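You operate a simulated robot arm through the tools that you are given. There is no shell and no other tool.

The job below is to be done with a simulated robot arm. You get a single attempt, and the scene is never put back.

## Task
Take the white block and put it on top of the green sheet. Take the blue pad and leave it on the green bay of the blue cart. Take the blue board and put it on top of the grey panel. Put the sleeve on the top of the wood-topped bench away on the top of the square grey table. Take the blue cover and leave it on the top of the wooden bench with blue legs. Take the purple cloth and leave it on the shelf under the wooden box. Fetch the wrapped part with white tape and set it on the shelf of the test cart. Put the green ring from the top of the lift table on the seat cushion and the grey ring on the purple bay of the blue cart. Put one of the cordless handsets from the top of the lift table on top of the cream box there. The order is free. Set down upright: blue cover.

It is judged by the outcome, as a careful person would: the job done as asked, and still so three seconds after it is handed in. It fails if anything else is knocked over, pushed out of place, dropped, spilled or broken. A push-on lid holds only when it is set on centred and level and pressed home; a screw cap is set on level and turned clockwise until tight. Flat cloth is picked up by pressing the open fingertips on it (5 to 10 N) and closing them slowly along it; thin cloth reads only 2 to 8 mm in the jaws.

## Robot
A 6-joint arm with a four-finger gripper on a trunk, on a base that drives. Base frame: it is fixed to the floor where the robot stands at the start and does not move with it; the origin is under the middle of the robot, x ahead of it, y to its left, z up; the surface under the hand at the start is at about z = 86. Units: cm, rad, N and s.
Its first joint turns from -2.897 to 2.897 rad. Places, roughly: blue board [-125, -25, 75]; blue cover (9x7x9 cm) [-120, -50, 90]; blue pad (6x6x5 cm) [90, 50, 90]; cordless handset [-325, 200, 75]; cream box (8x12x7 cm) [-340, 190, 90]; green bay of the blue cart (31x24 cm) [-264, -250, 86]; green sheet [100, 250, 50]; grey panel (15x15x4 cm) [-130, -90, 90]; purple bay of the blue cart (31x24 cm) [-210, -250, 86]; purple cloth (11x7x3 cm) [-340, 1160, 90]; ring [-325, 200, 75]; seat cushion [-160, 440, 80]; shelf of the test cart [-510, 290, 40]; shelf under the wooden box [-400, 1140, 30]; sleeve (7x7x10 cm) [-130, -40, 90]; top of the square grey table [-680, 290, 80]; top of the wooden bench with blue legs [-360, -120, 90]; white block (8x8x5 cm) [60, 20, 90]; wrapped part with white tape (7x24x6 cm) [-320, 460, 40]. Payload 3.43 kg.
The tool frame sits at the grasp point between the pads (the TCP): z along the fingers, y along the line on which they close. The tips reach 3 cm beyond it. The gripper opens to 12 cm. The gripper's body begins 8.5 cm behind the TCP.
Orientation is that of the tool frame in the base frame, as a unit quaternion [w, x, y, z]. With the fingers straight down and closing along the base's y, the tool's x points along the base's -x, its y along +y and its z along -z.

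## Interface
- The arm moves only by the tool jog_arm. Its argument "rows" is a list of rows, each a list of 2 entries, a list of its own where there are three numbers: the shift along the tool's x, y, z in cm, then the turn, a rotation vector about the tool's x, y, z in rad. In form: [[[tx, ty, tz], [ax, ay, az]], ...]. A call has 1 to 20 rows; each row shifts and turns the commanded pose from where the row before left it, along the tool's axes as they then stand. "fingers" is the closure in counts, from 0 (fully open) to 255 (shut), set as the call begins (left out, the last holds). Each row takes 0.2 s and may step no farther than 5 cm and 0.15 rad from the row before; otherwise, or with a gripper value out of range, the whole call is refused. A pose out of reach is approached as far as the arm can. The call stops where the force on the tool passes 40 N (or 10 N more than at its start, if that is more) or the arm is blocked; 0.2 s more then pass. Each finger halts on what it meets, pressing with about 36 N; the grip force reading is that of the motor and also rises with nothing between the fingers. The clock runs only during rows and for 0.2 s after the last one: add rows that do not move to give the fingers time. It gives the time, the measured TCP pose, the force on the tool (base axes), the opening and the grip force at its end, in the units of the frame above (readings bear some noise), with the torque about the TCP (base axes, N m) and any sound that the robot's microphone picked up, and new pictures: "show" is both (left out), scene, wrist or none.
- Cameras (640 x 400 px; columns grow to the right, rows downward): "scene" is now at [-25.98, 11.18, 120.21]; the picture's right is [-0.92, -0.39, 0.01], its down [-0.27, 0.62, -0.73] and it looks along [0.28, -0.68, -0.68] (base axes); focal length 214 px, centre (320, 200). "wrist" rides on the gripper at [7.2, -1.7, -12] in the tool frame; the picture's right is [0.23, 0.97, 0.00], its down [-0.81, 0.19, -0.55] and it looks along [-0.54, 0.13, 0.83] (tool axes); focal length 275 px, centre (320, 200). There is no depth. A picture from a camera that has moved, and an enlarged one, comes with that camera's place and axes in the base frame and with its lens.
- roll_base(legs): drives the robot by 1 to 6 legs, each [ahead, turn to the left] in cm and rad, along the robot's own axes; the way and the turn of a leg run together, so that a leg with both is an arc; at most 150 cm and 3.142 rad a leg. The arm and the cameras ride along, it lands a little off, and it stops where it bumps. It gives what a move gives, and a new picture of the scene camera.
- aim_head(pan, tilt): turns the head with the scene camera to pan (to the left, within 2.496 rad either way) and tilt (down, from -0.506 to 1.204), counted from straight ahead of the robot. It gives what a move gives, and a new picture of the scene camera.
- close_up(camera, box): a new picture of the part [left, top, right, bottom] of that camera's present view, enlarged. The clock stands still meanwhile.
- job_done(): hands the job in; it is judged then, once.

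Places have to be worked out from the pictures, the camera data and where the tool is seen. Open the gripper and draw the arm clear of the work before you hand the job in, unless the task says otherwise.

The tools are called after ">>>" as name(argument=value, ...) on one line, values as JSON. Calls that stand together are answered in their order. jog_arm: Moves the arm, as the interface text tells. Its arguments: {"type":"object","properties":{"rows":{"type":"array"},"fingers":{"type":"number"},"show":{"type":"string","enum":["both","scene","wrist","none"]}},"required":["rows"]} The other tools are called the same way: roll_base (legs) drives the base; aim_head (pan, tilt) turns the head that bears the scene camera; close_up (camera, box) takes an enlarged picture of a part of a camera's view; job_done () hands the job in.

At the start:

```text
t: 0.0
eef_pos: [56.9, 45.68, 110.79]
tcp_rot: [-0.001, 0.0, 1.0, 0.0]
force: [-0.1, -0.3, -0.3]
ft_torque: [0.02, 0.01, 0.03]
width: 12.01
gripper_force: 0.1
robot x, y, heading: [0.46, -0.03, 0.001]
head pan, tilt: [-1.171, 0.744]
```

scene: 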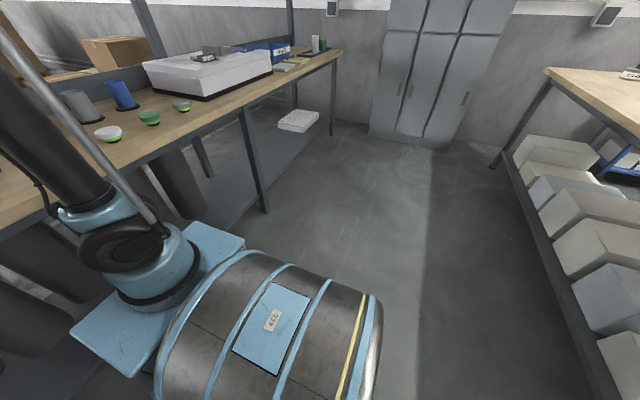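
wrist: 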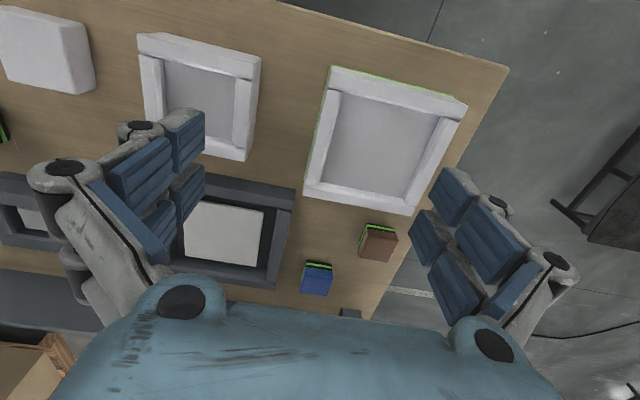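

The wrist view shows a wood-topped bench with trays, a blue pad and a brown piece; I'll first look around with the head to map the scene.

>>> aim_head(pan=0.3, tilt=0.6)

```text
t: 1.6
eef_pos: [55.4, 45.69, 111.63]
tcp_rot: [0.006, 0.0, 1.0, 0.0]
force: [0.5, 0.4, 0.2]
ft_torque: [-0.01, 0.0, 0.01]
width: 12.03
gripper_force: 0.0
robot x, y, heading: [-0.07, 0.06, -0.006]
head pan, tilt: [0.3, 0.6]
camera scene: at [-20.76, 21.45, 121.36], right [0.3, -0.96, 0.0], down [-0.55, -0.17, -0.82], along [0.78, 0.24, -0.58], focal length 214 px, centre (320, 200)
```

scene: 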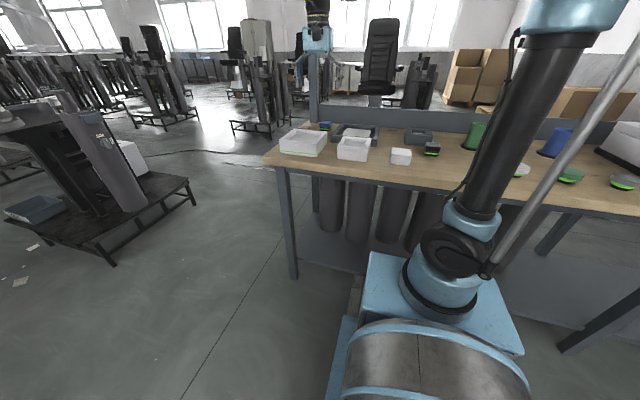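

The bench holds white trays, the white block and small pads. I'll keep panning to see the rest of the room.

>>> aim_head(pan=1.3, tilt=0.45)

>>> aim_head(pan=2.4, tilt=0.35)

>>> aim_head(pan=-2.4, tilt=0.35)

>>> aim_head(pan=-1.4, tilt=0.35)

>>> aim_head(pan=-0.5, tilt=0.6)

```text
t: 2.9
eef_pos: [55.65, 45.65, 111.6]
tcp_rot: [0.004, 0.0, 1.0, 0.001]
force: [-0.8, -0.2, -0.7]
ft_torque: [0.01, -0.01, -0.01]
width: 11.97
gripper_force: 0.1
robot x, y, heading: [-0.08, -0.08, 0.0]
head pan, tilt: [1.3, 0.45]
camera scene: at [-26.73, 27.7, 122.8], right [0.96, -0.27, -0.01], down [-0.13, -0.42, -0.9], along [0.24, 0.87, -0.44], focal length 214 px, centre (320, 200)
```

scene: 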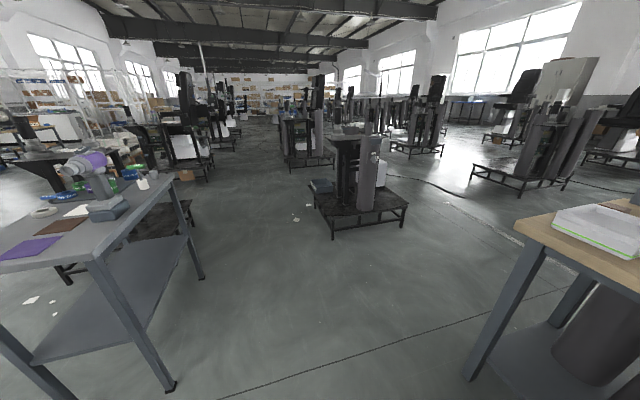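

```text
t: 4.2
eef_pos: [55.53, 45.64, 111.64]
tcp_rot: [0.005, 0.0, 1.0, 0.0]
force: [-0.4, -0.8, 0.2]
ft_torque: [-0.01, 0.01, 0.01]
width: 11.98
gripper_force: 0.0
robot x, y, heading: [0.12, 0.07, -0.004]
head pan, tilt: [2.4, 0.351]
camera scene: at [-36.04, 25.14, 123.84], right [0.68, 0.74, -0.01], down [0.24, -0.23, -0.94], along [-0.7, 0.63, -0.33], focal length 214 px, centre (320, 200)
```

scene: 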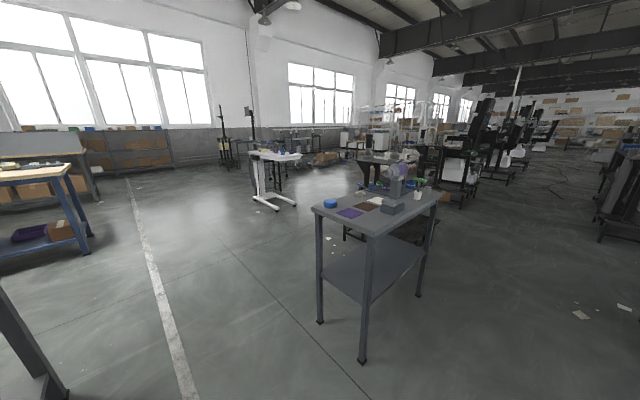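

```text
t: 8.0
eef_pos: [55.46, 45.75, 111.58]
tcp_rot: [0.005, 0.0, 1.0, -0.001]
force: [0.1, 0.0, 0.7]
ft_torque: [0.04, -0.01, 0.02]
width: 12.02
gripper_force: 0.0
robot x, y, heading: [0.04, 0.31, 0.001]
head pan, tilt: [-2.4, 0.351]
camera scene: at [-36.04, 12.55, 123.84], right [-0.68, 0.74, 0.01], down [0.24, 0.23, -0.94], along [-0.7, -0.63, -0.33], focal length 214 px, centre (320, 200)
```

scene: 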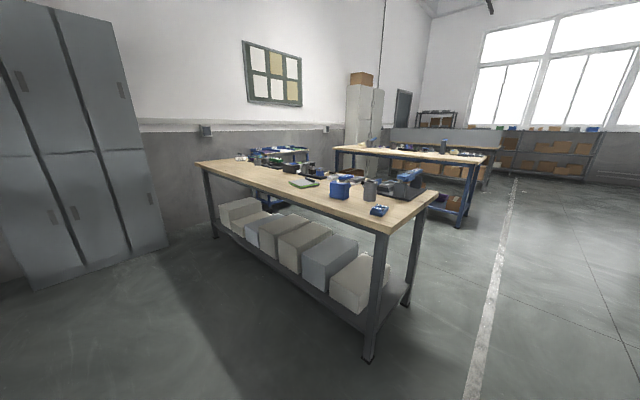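

```text
t: 9.2
eef_pos: [55.42, 45.78, 111.57]
tcp_rot: [0.006, 0.0, 1.0, 0.001]
force: [-0.2, -0.4, -0.5]
ft_torque: [0.0, 0.01, 0.02]
width: 12.02
gripper_force: 0.2
robot x, y, heading: [0.25, 0.17, -0.001]
head pan, tilt: [-1.4, 0.351]
camera scene: at [-27.6, 9.67, 123.73], right [-0.99, -0.17, 0.01], down [-0.07, 0.34, -0.94], along [0.15, -0.93, -0.35], focal length 214 px, centre (320, 200)
```

scene: 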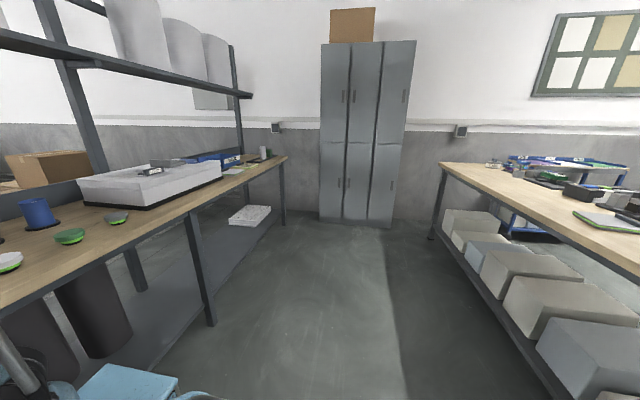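

```text
t: 10.4
eef_pos: [55.48, 45.7, 111.46]
tcp_rot: [0.005, 0.0, 1.0, 0.0]
force: [0.1, -0.7, -0.5]
ft_torque: [-0.01, 0.0, 0.01]
width: 11.99
gripper_force: 0.0
robot x, y, heading: [0.47, -0.06, -0.003]
head pan, tilt: [-0.499, 0.6]
camera scene: at [-21.45, 14.61, 121.37], right [-0.48, -0.88, 0.01], down [-0.51, 0.27, -0.82], along [0.72, -0.4, -0.57], focal length 214 px, centre (320, 200)
```

scene: 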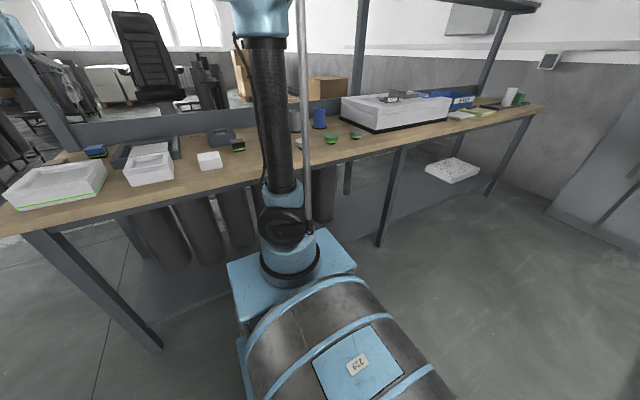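

I've got a rough map: work bench ahead, wood-topped bench behind right, lift table with white legs behind left. I'll go back to a few views and enlarge them to identify things.

>>> aim_head(pan=1.2, tilt=0.35)

>>> close_up(camera="scene", box=[260, 80, 440, 240])

>>> aim_head(pan=2.4, tilt=0.35)

>>> close_up(camera="scene", box=[210, 100, 350, 220])

>>> close_up(camera="scene", box=[310, 80, 480, 240])

>>> aim_head(pan=-2.4, tilt=0.5)

>>> close_up(camera="scene", box=[180, 60, 460, 220])

```text
t: 12.2
eef_pos: [55.54, 45.76, 111.55]
tcp_rot: [0.004, 0.0, 1.0, 0.0]
force: [0.8, -0.3, 0.7]
ft_torque: [-0.01, 0.0, -0.01]
width: 12.0
gripper_force: 0.1
robot x, y, heading: [0.11, -0.12, -0.002]
head pan, tilt: [1.201, 0.351]
camera scene: at [-25.81, 27.52, 123.71], right [0.93, -0.36, -0.01], down [-0.14, -0.32, -0.94], along [0.34, 0.88, -0.35], focal length 214 px, centre (320, 200)
```

scene: 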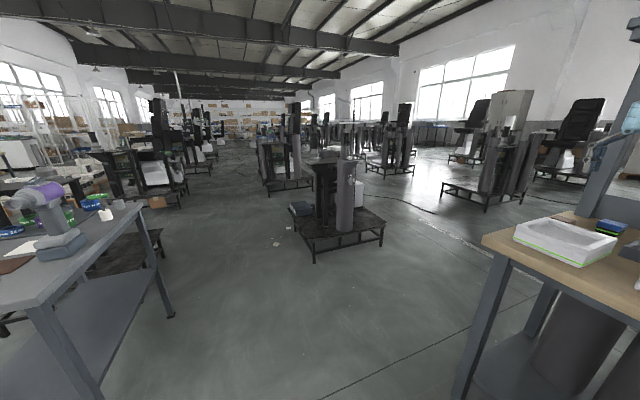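

```text
2.50 times, centred on (350, 160) of scene
camera zoom: at [-25.81, 27.52, 123.71], right [0.93, -0.36, -0.01], down [-0.14, -0.32, -0.94], along [0.34, 0.88, -0.35], focal length 536 px, centre (245, 300)
```

zoom: 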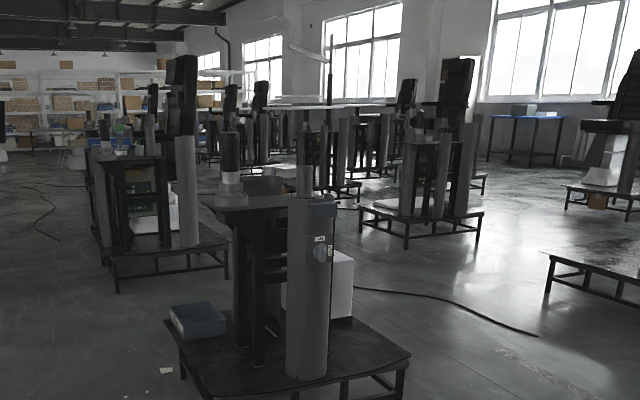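

```text
t: 13.6
eef_pos: [55.56, 45.57, 111.58]
tcp_rot: [0.006, 0.0, 1.0, 0.0]
force: [0.4, 0.2, -0.1]
ft_torque: [0.02, -0.01, 0.0]
width: 12.02
gripper_force: 0.1
robot x, y, heading: [0.42, -0.05, -0.0]
head pan, tilt: [2.4, 0.351]
camera scene: at [-36.04, 25.14, 123.84], right [0.68, 0.74, -0.01], down [0.24, -0.23, -0.94], along [-0.7, 0.63, -0.33], focal length 214 px, centre (320, 200)
```

scene: 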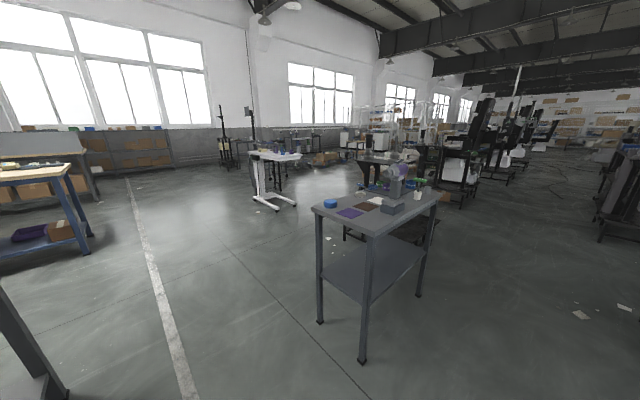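

```text
3.33 times, centred on (280, 160) of scene
camera zoom: at [-36.04, 25.14, 123.84], right [0.68, 0.74, -0.01], down [0.24, -0.23, -0.94], along [-0.7, 0.63, -0.33], focal length 715 px, centre (453, 333)
```

zoom: 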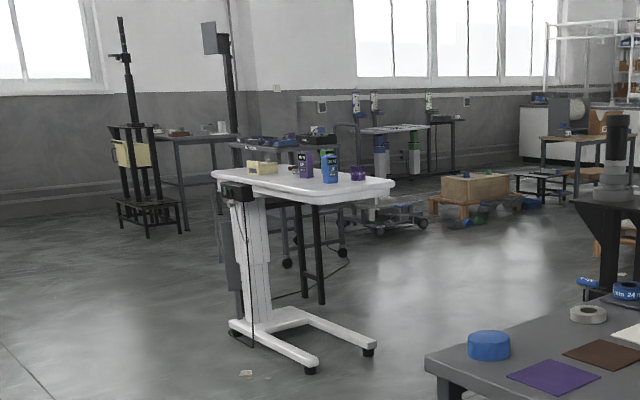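

```text
2.50 times, centred on (395, 160) of scene
camera zoom: at [-36.04, 25.14, 123.84], right [0.68, 0.74, -0.01], down [0.24, -0.23, -0.94], along [-0.7, 0.63, -0.33], focal length 536 px, centre (132, 300)
```

zoom: 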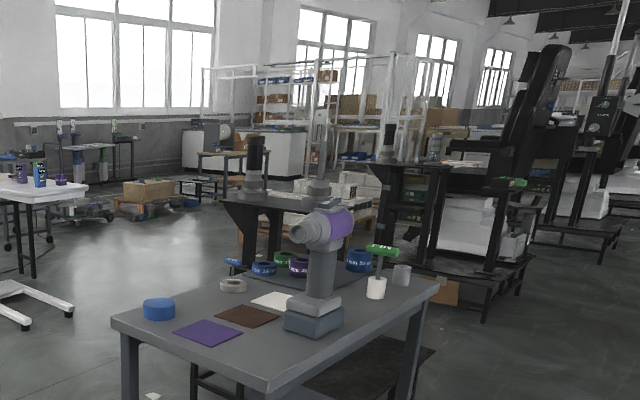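

```text
t: 17.4
eef_pos: [55.5, 45.78, 111.47]
tcp_rot: [0.006, 0.001, 1.0, 0.0]
force: [0.1, 0.4, -0.2]
ft_torque: [0.02, 0.03, -0.02]
width: 11.98
gripper_force: 0.1
robot x, y, heading: [0.12, 0.1, -0.002]
head pan, tilt: [-2.4, 0.499]
camera scene: at [-35.9, 12.69, 122.47], right [-0.68, 0.74, 0.01], down [0.34, 0.32, -0.88], along [-0.65, -0.59, -0.47], focal length 214 px, centre (320, 200)
```

scene: 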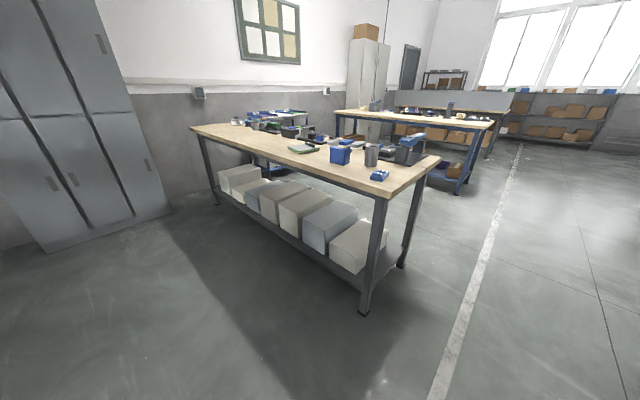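

```text
2.29 times, centred on (320, 140) of scene
camera zoom: at [-35.9, 12.69, 122.47], right [-0.68, 0.74, 0.01], down [0.34, 0.32, -0.88], along [-0.65, -0.59, -0.47], focal length 490 px, centre (320, 337)
```

zoom: 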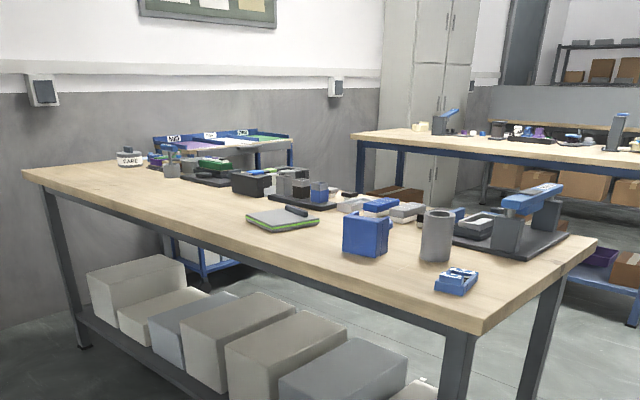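

The white block is near (58, 17) by the wrist view. I'll move the hand over it at the present height and look.

>>> jog_arm(rows=[[[0, -4.8, 0], [0, 0, 0]], [[0, -4.8, 0], [0, 0, 0]], [[0, -4.8, 0], [0, 0, 0]], [[0, -4.8, 0], [0, 0, 0]], [[0, -4.8, 0], [0, 0, 0]], [[0, -3, 0], [0, 0, 0]], [[0, 0, 0], [0, 0, 0]]], fingers=0, show="wrist")

```text
t: 19.0
eef_pos: [55.4, 18.42, 111.65]
tcp_rot: [0.005, 0.001, 1.0, -0.001]
force: [0.1, -0.3, 0.6]
ft_torque: [0.02, 0.01, 0.02]
width: 11.98
gripper_force: 0.1
robot x, y, heading: [-0.11, 0.11, -0.005]
head pan, tilt: [-2.4, 0.499]
camera wrist: at [48.1, 16.76, 123.46], right [-0.23, 0.97, 0.0], down [0.8, 0.19, 0.56], along [0.55, 0.13, -0.83], focal length 275 px, centre (320, 200)
```

wrist: 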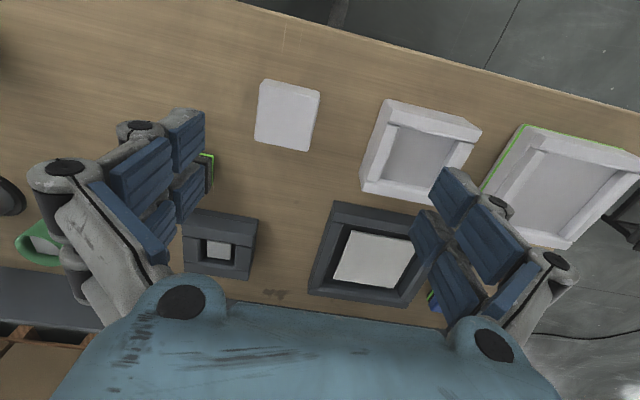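

The block spans about x 55.4–62.8, y 12–18.6, square to the base axes. I'll centre over (59.1, 15.3) with the jaws at about 10 cm and go down partway to check.

>>> jog_arm(rows=[[[-3.7, -3.1, 0], [0, 0, 0]], [[0, 0, 4], [0, 0, 0]], [[0, 0, 4], [0, 0, 0]], [[0, 0, 4], [0, 0, 0]], [[0, 0, 0], [0, 0, 0]]], fingers=42, show="wrist")

```text
t: 20.2
eef_pos: [59.3, 15.54, 99.62]
tcp_rot: [0.005, 0.0, 1.0, 0.0]
force: [-0.3, -0.6, -0.3]
ft_torque: [0.01, 0.02, -0.01]
width: 10.03
gripper_force: 0.1
robot x, y, heading: [0.06, -0.05, 0.006]
head pan, tilt: [-2.4, 0.499]
camera wrist: at [52.01, 13.76, 111.47], right [-0.23, 0.97, 0.0], down [0.8, 0.19, 0.56], along [0.55, 0.13, -0.83], focal length 275 px, centre (320, 200)
```

wrist: 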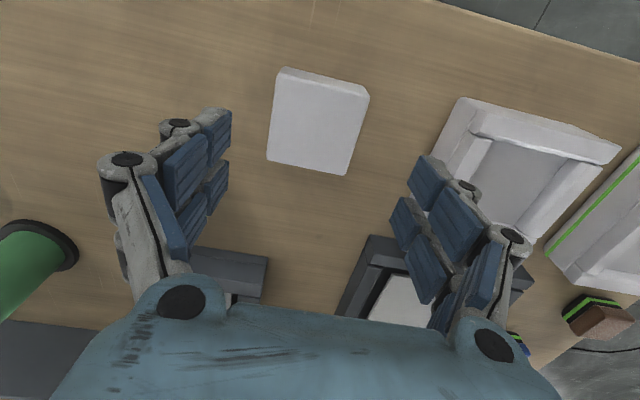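

The block's centre reads (58.8, 15.1). I'll trim, descend to z≈89.7 and close.

>>> jog_arm(rows=[[[0.4, -0.4, 3], [0, 0, 0]], [[0, 0, 4], [0, 0, 0]], [[0, 0, 2.7], [0, 0, 0]], [[0, 0, 0], [0, 0, 0]]], show="wrist")

>>> jog_arm(rows=[[[0, 0, 0], [0, 0, 0]], [[0, 0, 0], [0, 0, 0]], [[0, 0, 0], [0, 0, 0]], [[0, 0, 0], [0, 0, 0]]], fingers=255, show="wrist")

```text
t: 21.2
eef_pos: [59.18, 15.18, 90.1]
tcp_rot: [0.005, -0.001, 1.0, 0.0]
force: [0.1, 1.0, 0.2]
ft_torque: [0.04, 0.02, -0.02]
width: 9.98
gripper_force: 0.0
robot x, y, heading: [0.07, 0.06, 0.002]
head pan, tilt: [-2.4, 0.499]
camera wrist: at [51.79, 13.44, 101.92], right [-0.23, 0.97, 0.0], down [0.8, 0.19, 0.56], along [0.55, 0.13, -0.83], focal length 275 px, centre (320, 200)
```

wrist: 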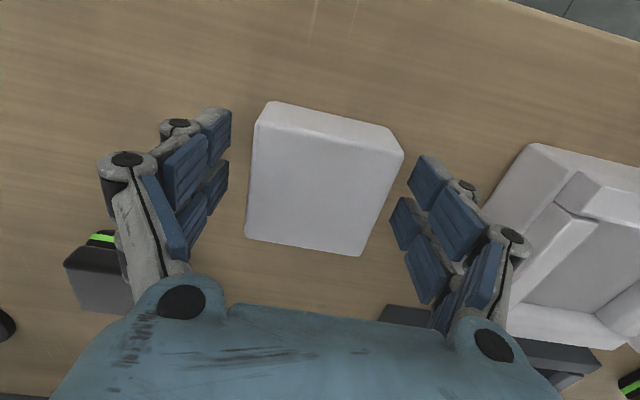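

```text
t: 22.2
eef_pos: [59.14, 15.13, 90.12]
tcp_rot: [0.005, 0.0, 1.0, 0.0]
force: [0.3, 0.8, 2.6]
ft_torque: [0.0, 0.01, 0.04]
width: 7.12
gripper_force: 35.8
robot x, y, heading: [-0.01, -0.11, 0.0]
head pan, tilt: [-2.4, 0.499]
camera wrist: at [51.79, 13.44, 101.94], right [-0.23, 0.97, 0.0], down [0.8, 0.19, 0.56], along [0.55, 0.13, -0.83], focal length 275 px, centre (320, 200)
```

wrist: 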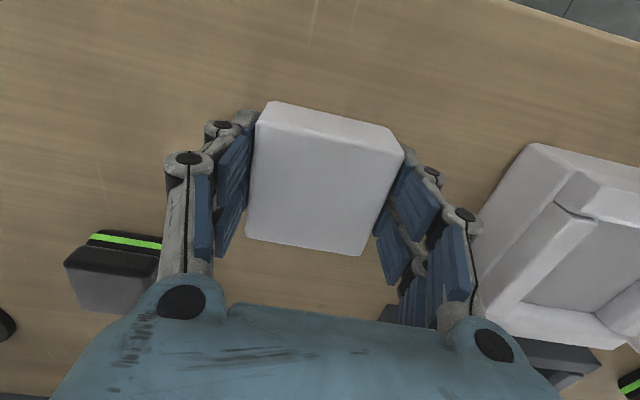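

The block is gripped (7.1 cm). I'll lift it straight up and draw it in a bit.

>>> jog_arm(rows=[[[0, 0, -4], [0, 0, 0]], [[0, 0, -5], [0, 0, 0]], [[0, 0, -5], [0, 0, 0]], [[0, 0, -5], [0, 0, 0]], [[0, 0, -5], [0, 0, 0]], [[3, -3, 0], [0, 0, 0]], [[3, -3, 0], [0, 0, 0]], [[0, 0, 0], [0, 0, 0]]], show="wrist")

>>> aim_head(pan=0.0, tilt=1.2)

```text
t: 24.0
eef_pos: [52.74, 9.03, 113.9]
tcp_rot: [0.005, 0.0, 1.0, 0.0]
force: [0.0, 0.3, -1.0]
ft_torque: [-0.01, 0.01, 0.02]
width: 7.15
gripper_force: 36.1
robot x, y, heading: [0.24, -0.13, -0.0]
head pan, tilt: [-2.4, 0.499]
camera wrist: at [45.31, 7.42, 125.83], right [-0.23, 0.97, 0.0], down [0.8, 0.19, 0.56], along [0.55, 0.13, -0.83], focal length 275 px, centre (320, 200)
```

wrist: 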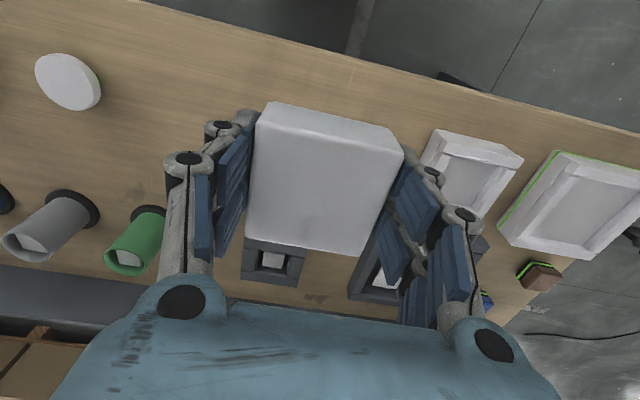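

```text
t: 26.2
eef_pos: [52.65, 9.23, 114.0]
tcp_rot: [0.005, 0.0, 1.0, 0.0]
force: [0.5, -0.7, -1.0]
ft_torque: [-0.03, -0.01, 0.01]
width: 7.15
gripper_force: 36.2
robot x, y, heading: [-0.11, -0.01, -0.002]
head pan, tilt: [0.0, 1.201]
camera scene: at [-23.68, 18.84, 116.94], right [0.0, -1.0, 0.0], down [-0.94, 0.0, -0.35], along [0.35, 0.0, -0.94], focal length 214 px, centre (320, 200)
```

scene: 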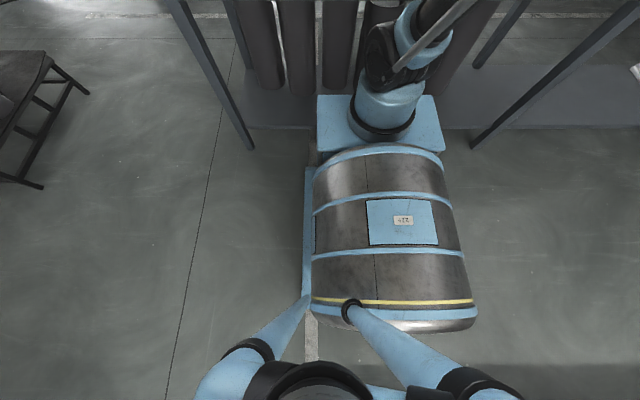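

The robot body is about 42 cm wide and reaches ~40 cm ahead; the corridor runs between the bench (x≥45) and things at x≤-78. I'll back off, turn left and drive along the corridor to look at the machine with the green sheet.

>>> roll_base(legs=[[-18, 0], [0, 1.571], [125, 0]])

>>> aim_head(pan=-0.9, tilt=0.5)

```text
t: 38.0
eef_pos: [-21.68, 179.25, 113.95]
tcp_rot: [0.003, -0.697, 0.717, 0.003]
force: [-0.2, 0.0, -1.0]
ft_torque: [-0.03, 0.0, -0.01]
width: 7.11
gripper_force: 35.9
robot x, y, heading: [-13.94, 126.17, 1.545]
head pan, tilt: [0.0, 1.201]
camera scene: at [-33.49, 102.8, 116.94], right [1.0, -0.03, 0.0], down [-0.03, -0.94, -0.35], along [0.01, 0.35, -0.94], focal length 214 px, centre (320, 200)
```

scene: 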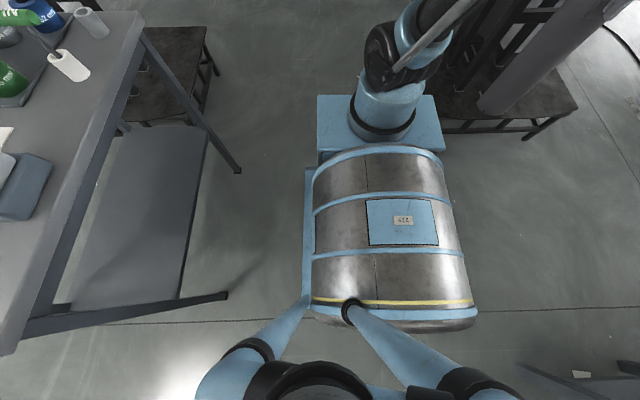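

```text
t: 39.2
eef_pos: [-21.76, 177.91, 114.43]
tcp_rot: [0.008, -0.697, 0.717, 0.008]
force: [-0.6, 0.3, -0.7]
ft_torque: [-0.03, 0.03, -0.02]
width: 7.15
gripper_force: 35.8
robot x, y, heading: [-14.07, 126.53, 1.539]
head pan, tilt: [-0.901, 0.499]
camera scene: at [-26.36, 102.73, 122.3], right [0.6, -0.8, 0.01], down [-0.38, -0.3, -0.87], along [0.7, 0.52, -0.49], focal length 214 px, centre (320, 200)
```

scene: 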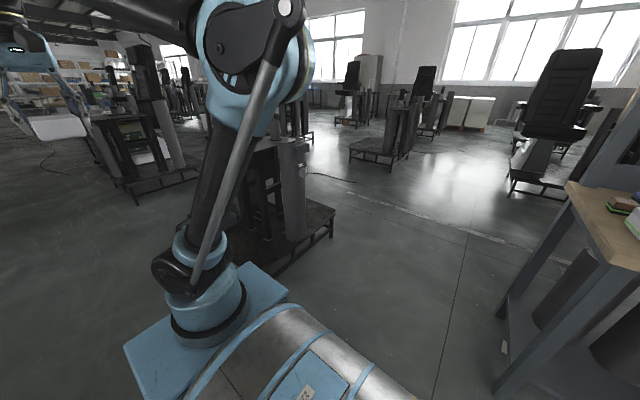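

Now at (-14, 126). The machine platform's right corner is about (98, 180) and the bench end around y≈75, so I'll turn to face +x, drive along y≈128 to x≈145 and look at the white box.

>>> roll_base(legs=[[0, -1.52], [150, 0], [10, 0]])

>>> aim_head(pan=1.9, tilt=0.6)

```text
t: 51.8
eef_pos: [199.98, 136.09, 114.55]
tcp_rot: [0.011, 0.004, 1.0, 0.0]
force: [-0.2, -0.2, -0.9]
ft_torque: [0.02, 0.03, -0.02]
width: 7.13
gripper_force: 36.5
robot x, y, heading: [148.76, 127.46, -0.007]
head pan, tilt: [-0.901, 0.499]
camera scene: at [125.15, 139.27, 122.31], right [-0.79, -0.62, 0.01], down [-0.31, 0.38, -0.87], along [0.53, -0.69, -0.49], focal length 214 px, centre (320, 200)
```

scene: 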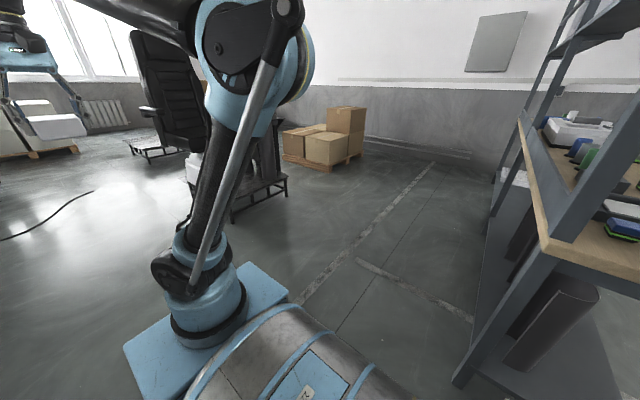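

```text
t: 54.3
eef_pos: [198.66, 136.11, 115.12]
tcp_rot: [0.017, 0.004, 1.0, 0.0]
force: [-0.8, 0.1, -0.9]
ft_torque: [-0.02, 0.03, 0.0]
width: 7.13
gripper_force: 35.6
robot x, y, heading: [148.67, 127.22, -0.007]
head pan, tilt: [1.901, 0.6]
camera scene: at [116.71, 154.82, 121.51], right [0.95, 0.32, -0.01], down [0.17, -0.54, -0.83], along [-0.27, 0.78, -0.56], focal length 214 px, centre (320, 200)
```

scene: 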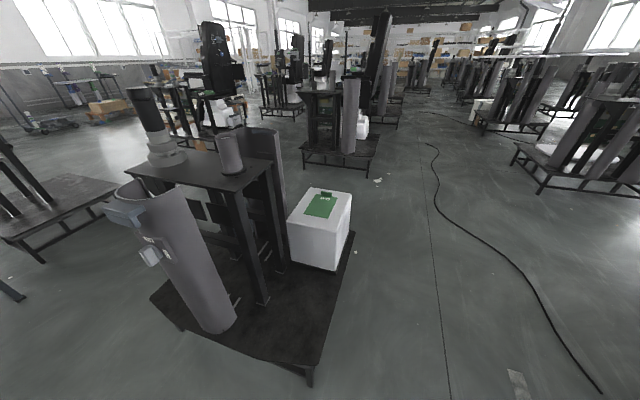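

The green sheet lies on the white box: I judge it at about (84, 250, 49). I'll turn left and drive to about (137, 200) facing +y, beside the platform.

>>> close_up(camera="scene", box=[270, 170, 370, 250])

>>> roll_base(legs=[[0, 1.737], [72, 0], [0, -0.16]])

>>> aim_head(pan=0.9, tilt=0.8)

```text
5.00 times, centred on (320, 210) of scene
camera zoom: at [116.71, 154.82, 121.51], right [0.95, 0.32, -0.01], down [0.17, -0.54, -0.83], along [-0.27, 0.78, -0.56], focal length 1072 px, centre (320, 150)
```

zoom: 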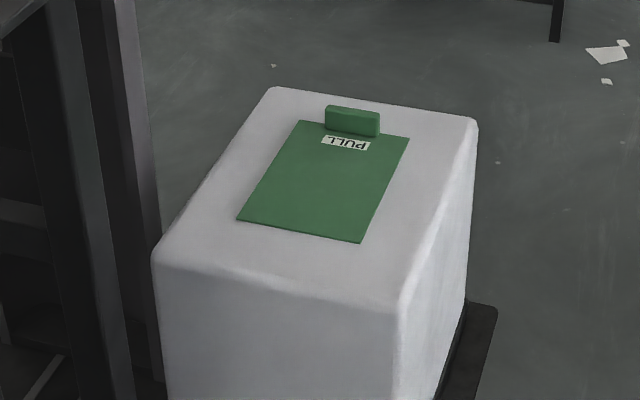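

```text
t: 63.8
eef_pos: [124.69, 248.46, 115.09]
tcp_rot: [-0.012, 0.717, -0.697, -0.013]
force: [0.7, -0.2, -0.6]
ft_torque: [0.02, 0.0, 0.02]
width: 7.14
gripper_force: 36.5
robot x, y, heading: [135.33, 198.76, 1.602]
head pan, tilt: [1.901, 0.6]
camera scene: at [108.86, 165.56, 121.51], right [-0.35, 0.94, -0.01], down [0.53, 0.19, -0.83], along [-0.77, -0.3, -0.56], focal length 214 px, centre (320, 200)
```

scene: 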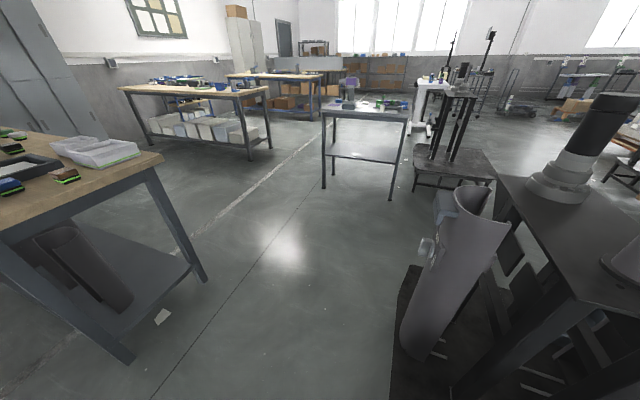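

```text
t: 65.1
eef_pos: [124.94, 247.19, 115.66]
tcp_rot: [-0.016, 0.717, -0.697, -0.017]
force: [-0.3, -0.8, -0.9]
ft_torque: [-0.03, -0.04, 0.0]
width: 7.11
gripper_force: 36.0
robot x, y, heading: [135.04, 198.95, 1.605]
head pan, tilt: [0.901, 0.799]
camera scene: at [110.66, 173.48, 119.72], right [0.6, 0.8, -0.01], down [0.58, -0.44, -0.69], along [-0.56, 0.41, -0.72], focal length 214 px, centre (320, 200)
```

scene: 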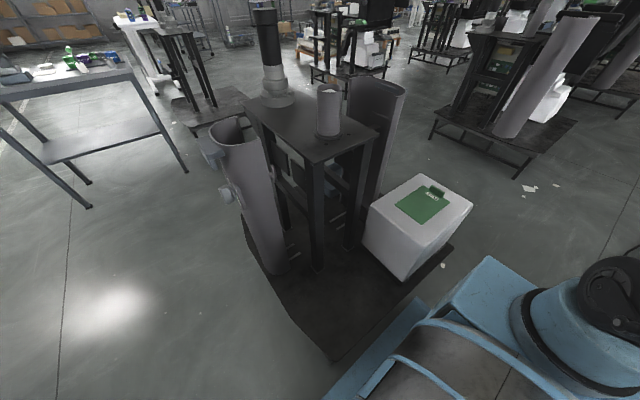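

The robot is at (135, 199) facing +y, and the sheet reads x 77–91, y 240–261 with a tab at its far edge. I'll straighten the slightly tipped hand and move over (84.5, 248).

>>> jog_arm(rows=[[[0, 4.5, 0], [0, 0.047, 0]], [[0, 4.5, 0], [0, 0, 0]], [[0, 4.5, 0], [0, 0, 0]], [[0, 4.5, 0], [0, 0, 0]], [[0, 4.5, 0], [0, 0, 0]], [[-0.5, 4.5, 0], [0, 0, 0]], [[-0.5, 4.5, 0], [0, 0, 0]], [[-0.5, 4.5, 0], [0, 0, 0]], [[-1, 4.3, 0], [0, 0, 0]], [[0, 0, 0], [0, 0, 0]]], show="both")

```text
t: 67.3
eef_pos: [84.63, 248.68, 115.8]
tcp_rot: [0.001, 0.716, -0.698, 0.0]
force: [-0.4, 0.3, -0.9]
ft_torque: [0.0, -0.01, 0.02]
width: 7.13
gripper_force: 35.5
robot x, y, heading: [135.1, 198.48, 1.596]
head pan, tilt: [0.901, 0.799]
camera scene: at [110.65, 173.49, 119.72], right [0.6, 0.8, -0.01], down [0.58, -0.44, -0.69], along [-0.56, 0.41, -0.72], focal length 214 px, centre (320, 200)
camera wrist: at [86.36, 241.55, 127.77], right [-0.97, -0.26, 0.0], down [-0.21, 0.81, 0.55], along [-0.14, 0.53, -0.83], focal length 275 px, centre (320, 200)
```

scene: 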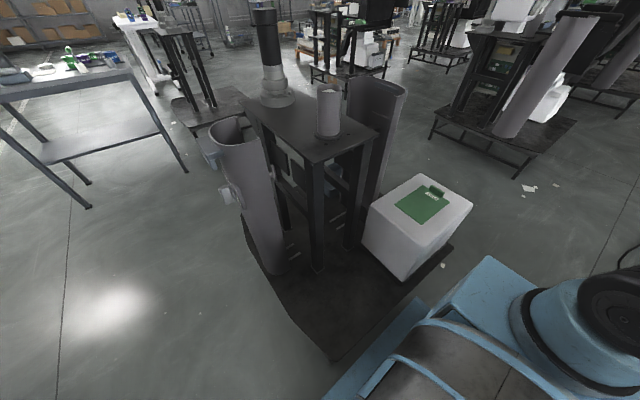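
wrist: 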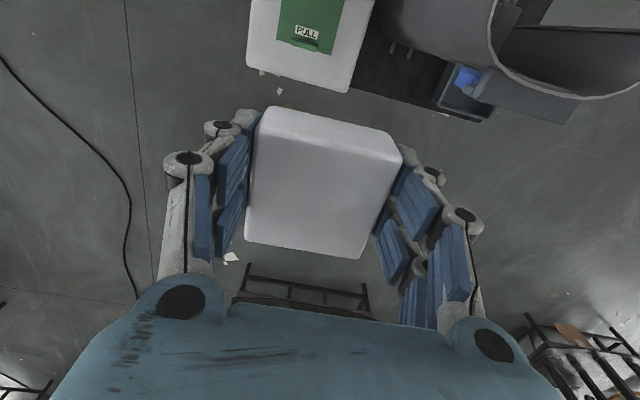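

The wrist view disagrees with my z assumption: matching both cameras puts the box top at z≈58 with the sheet at about x 82–94, y 230–248. I'll shift over (88, 237) and look again.

>>> jog_arm(rows=[[[4, -1.2, 0], [0, 0, 0]], [[4, -1.2, 0], [0, 0, 0]], [[3.8, -1, 0], [0, 0, 0]], [[0, 0, 5], [0, 0, 0]], [[0, 0, 5], [0, 0, 0]], [[0, 0, 5], [0, 0, 0]], [[0, 0, 0], [0, 0, 0]]], show="both")

```text
t: 68.9
eef_pos: [88.02, 236.78, 100.68]
tcp_rot: [0.001, 0.717, -0.697, 0.0]
force: [-0.2, 0.1, -0.9]
ft_torque: [-0.03, 0.02, 0.0]
width: 7.13
gripper_force: 36.3
robot x, y, heading: [134.76, 198.48, 1.599]
head pan, tilt: [0.901, 0.799]
camera scene: at [110.65, 173.49, 119.72], right [0.6, 0.8, -0.01], down [0.58, -0.44, -0.69], along [-0.56, 0.41, -0.72], focal length 214 px, centre (320, 200)
camera wrist: at [90.01, 229.51, 112.67], right [-0.97, -0.26, 0.0], down [-0.21, 0.81, 0.55], along [-0.14, 0.53, -0.83], focal length 275 px, centre (320, 200)
```

scene: 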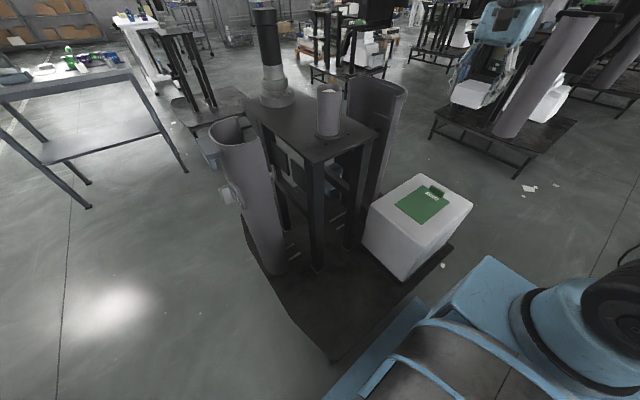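
wrist: 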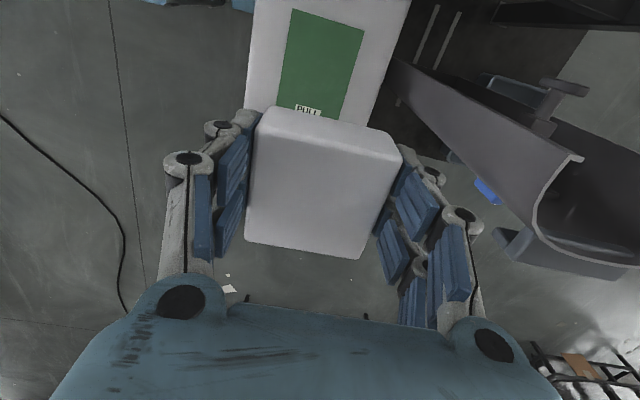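

Both cameras agree now: the sheet is x 82–94.5, y 229–248 at z≈58, and the block hangs over it. I'll lower to just above and then touch down in small steps.

>>> jog_arm(rows=[[[0, 0, 5], [0, 0, 0]], [[0, 0, 5], [0, 0, 0]], [[0, 0, 5], [0, 0, 0]], [[0, 0, 5], [0, 0, 0]], [[0, 0, 5], [0, 0, 0]], [[0, 0, 5], [0, 0, 0]], [[0, 0, 3], [0, 0, 0]], [[0, 0, 0], [0, 0, 0]]], show="both")

```text
t: 70.7
eef_pos: [88.25, 236.85, 67.85]
tcp_rot: [0.0, 0.717, -0.697, -0.001]
force: [-0.1, -0.7, -0.4]
ft_torque: [0.0, -0.02, 0.01]
width: 7.14
gripper_force: 35.9
robot x, y, heading: [134.78, 198.68, 1.599]
head pan, tilt: [0.901, 0.799]
camera scene: at [110.66, 173.49, 119.72], right [0.6, 0.8, -0.01], down [0.58, -0.44, -0.69], along [-0.56, 0.41, -0.72], focal length 214 px, centre (320, 200)
camera wrist: at [90.06, 229.81, 79.74], right [-0.97, -0.26, 0.0], down [-0.21, 0.81, 0.55], along [-0.14, 0.53, -0.83], focal length 275 px, centre (320, 200)
```

scene: 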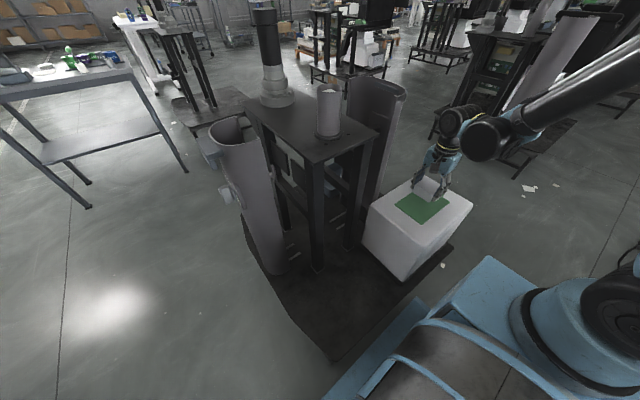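
wrist: 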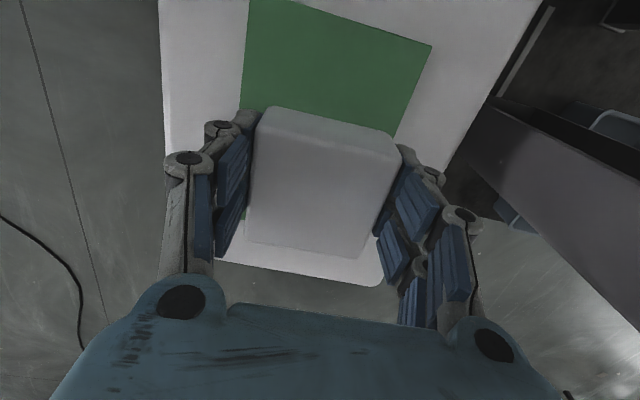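

Sheet edges again give z≈58, with the block at y≈233–240, clear of the tab. Lowering in small steps until contact.

>>> jog_arm(rows=[[[0, 0, 2.5], [0, 0, 0]], [[0, 0, 1.5], [0, 0, 0]], [[0, 0, 0.8], [0, 0, 0]], [[0, 0, 0], [0, 0, 0]]], show="scene")

```text
t: 71.7
eef_pos: [88.34, 236.95, 62.94]
tcp_rot: [0.001, 0.717, -0.697, -0.001]
force: [0.8, -0.1, -0.4]
ft_torque: [0.0, 0.01, 0.0]
width: 7.13
gripper_force: 36.3
robot x, y, heading: [135.22, 198.67, 1.601]
head pan, tilt: [0.901, 0.799]
camera scene: at [110.65, 173.49, 119.72], right [0.6, 0.8, -0.01], down [0.58, -0.44, -0.69], along [-0.56, 0.41, -0.72], focal length 214 px, centre (320, 200)
```

scene: 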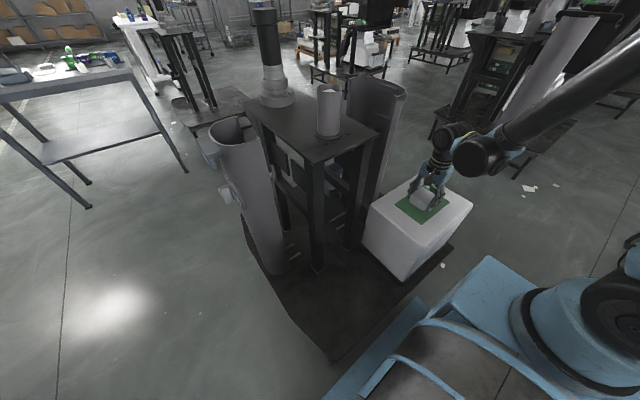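

>>> close_up(camera="scene", box=[370, 150, 490, 230])

>>> jog_arm(rows=[[[0, 0, 0.5], [0, 0, 0]], [[0, 0, 0.4], [0, 0, 0]], [[0, 0, 0], [0, 0, 0]]], show="none")

```text
5.00 times, centred on (430, 190) of scene
camera zoom: at [110.65, 173.49, 119.72], right [0.6, 0.8, -0.01], down [0.58, -0.44, -0.69], along [-0.56, 0.41, -0.72], focal length 1072 px, centre (-230, 250)
```

zoom: 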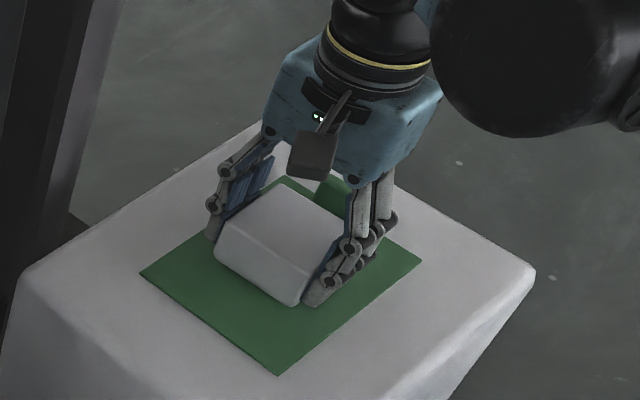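

```text
t: 72.5
eef_pos: [88.26, 236.87, 62.11]
tcp_rot: [0.0, 0.717, -0.697, -0.001]
force: [4.2, -0.9, 29.5]
ft_torque: [-0.01, -0.18, -0.03]
width: 7.11
gripper_force: 35.4
robot x, y, heading: [134.92, 198.79, 1.603]
head pan, tilt: [0.901, 0.799]
```

Contact at TCP z≈62.1 as predicted (30 N). I'll ease off slightly, open the jaws and rise.

>>> jog_arm(rows=[[[0, 0, -0.15], [0, 0, 0]], [[0, 0, 0], [0, 0, 0]]], show="none")

>>> jog_arm(rows=[[[0, 0, 0], [0, 0, 0]], [[0, 0, 0], [0, 0, 0]], [[0, 0, -3], [0, 0, 0]], [[0, 0, -5], [0, 0, 0]], [[0, 0, -5], [0, 0, 0]], [[0, 0, -5], [0, 0, 0]], [[0, 0, -5], [0, 0, 0]], [[0, 0, 0], [0, 0, 0]]], fingers=60, show="both")

>>> close_up(camera="scene", box=[370, 150, 490, 230])

```text
t: 73.1
eef_pos: [88.03, 236.92, 62.14]
tcp_rot: [0.0, 0.717, -0.697, 0.0]
force: [1.2, 1.2, -0.4]
ft_torque: [-0.05, 0.02, 0.0]
width: 7.12
gripper_force: 36.2
robot x, y, heading: [135.14, 198.69, 1.599]
head pan, tilt: [0.901, 0.799]
```

```text
t: 74.9
eef_pos: [88.21, 236.81, 85.11]
tcp_rot: [0.0, 0.717, -0.697, 0.0]
force: [-0.2, -0.5, 0.4]
ft_torque: [0.01, 0.02, 0.01]
width: 9.18
gripper_force: 0.0
robot x, y, heading: [135.25, 198.62, 1.603]
head pan, tilt: [0.901, 0.799]
camera scene: at [110.66, 173.49, 119.72], right [0.6, 0.8, -0.01], down [0.58, -0.44, -0.69], along [-0.56, 0.41, -0.72], focal length 214 px, centre (320, 200)
camera wrist: at [90.06, 229.66, 96.98], right [-0.97, -0.26, 0.0], down [-0.21, 0.81, 0.55], along [-0.14, 0.53, -0.83], focal length 275 px, centre (320, 200)
```

scene: 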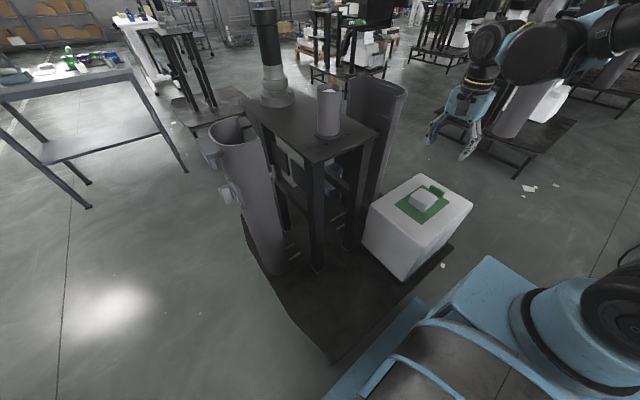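
wrist: 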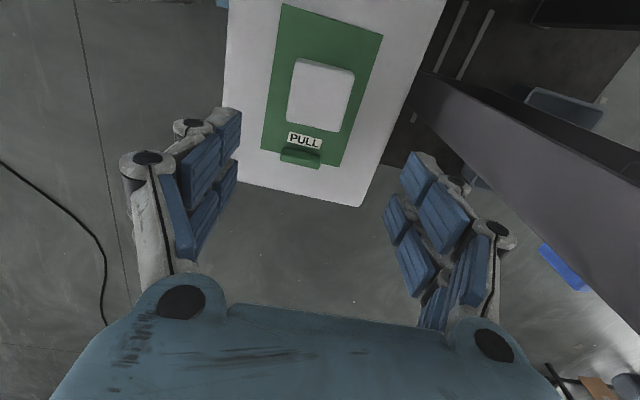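

```text
5.00 times, centred on (430, 190) of scene
camera zoom: at [110.66, 173.49, 119.72], right [0.6, 0.8, -0.01], down [0.58, -0.44, -0.69], along [-0.56, 0.41, -0.72], focal length 1072 px, centre (-230, 250)
```

zoom: 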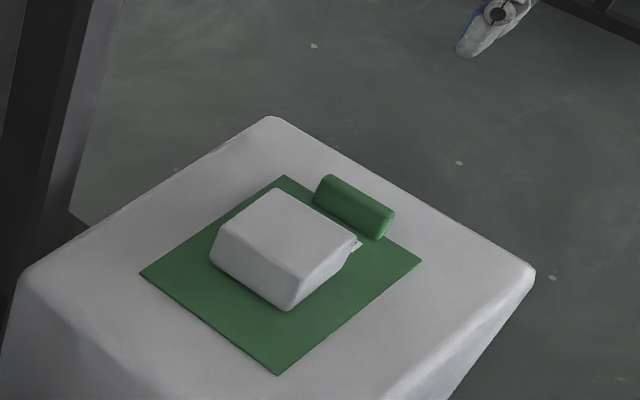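

The white block sits squarely on the green sheet. I'll raise the hand, bring it back in front of the robot, then drive back toward the bench end for the blue pad.

>>> jog_arm(rows=[[[0, 0, -5], [0, 0, 0]], [[0, 0, -5], [0, 0, 0]], [[0, 0, -5], [0, 0, 0]], [[0, 0, -5], [0, 0, 0]], [[0, 0, -5], [0, 0, 0]], [[0, 0, -5], [0, 0, 0]], [[-1.8, -4.6, 0], [0, 0, 0]], [[-1.8, -4.6, 0], [0, 0, 0]], [[-1.8, -4.6, 0], [0, 0, 0]], [[-1.8, -4.6, 0], [0, 0, 0]], [[-1.8, -4.6, 0], [0, 0, 0]], [[-1.8, -4.6, 0], [0, 0, 0]], [[-1.8, -4.6, 0], [0, 0, 0]], [[-1.4, -4.6, 0], [0, 0, 0]], [[0, -4.6, 0], [0, 0, 0]], [[0, -4, 0], [0, 0, 0]], [[0, 0, 0], [0, 0, 0]]], fingers=0, show="none")

>>> roll_base(legs=[[-70, 0], [0, 1.54], [42, 0]])

>>> aim_head(pan=1.4, tilt=0.7)

```text
t: 78.5
eef_pos: [133.29, 252.17, 115.25]
tcp_rot: [0.001, 0.717, -0.697, -0.001]
force: [-0.5, 0.0, -0.1]
ft_torque: [0.01, -0.03, -0.01]
width: 12.01
gripper_force: 0.0
robot x, y, heading: [134.74, 198.73, 1.604]
head pan, tilt: [0.901, 0.799]
```

```text
t: 88.8
eef_pos: [41.75, 131.61, 115.21]
tcp_rot: [0.001, 1.0, -0.013, 0.0]
force: [0.2, -0.5, 0.1]
ft_torque: [0.02, 0.0, 0.02]
width: 12.0
gripper_force: 0.1
robot x, y, heading: [95.03, 130.44, 3.114]
head pan, tilt: [0.901, 0.799]
camera scene: at [119.05, 104.29, 119.72], right [-0.77, 0.64, -0.01], down [0.47, 0.55, -0.69], along [-0.44, -0.54, -0.72], focal length 214 px, centre (320, 200)
```

scene: 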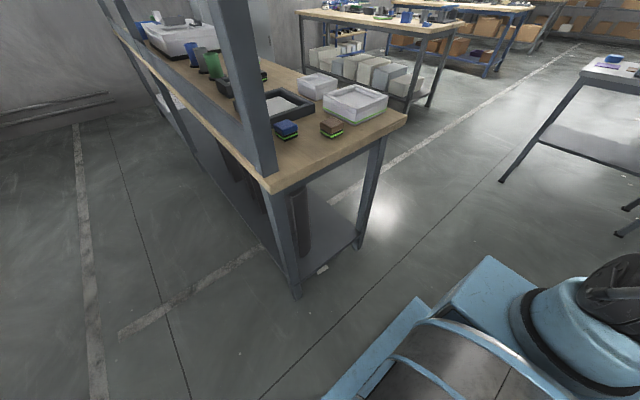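

```text
t: 89.7
eef_pos: [43.17, 131.65, 115.92]
tcp_rot: [0.002, 1.0, -0.014, -0.006]
force: [0.0, -0.9, 0.5]
ft_torque: [-0.02, 0.02, 0.0]
width: 12.02
gripper_force: 0.0
robot x, y, heading: [94.95, 129.86, 3.116]
head pan, tilt: [1.4, 0.7]
camera scene: at [122.55, 102.15, 120.59], right [-0.98, 0.2, -0.01], down [0.14, 0.63, -0.76], along [-0.14, -0.75, -0.65], focal length 214 px, centre (320, 200)
```

scene: 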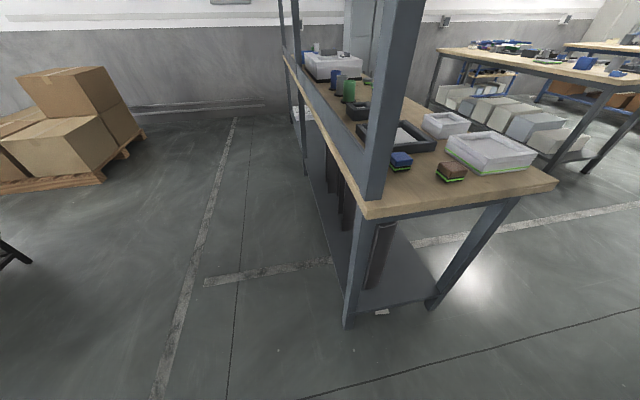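

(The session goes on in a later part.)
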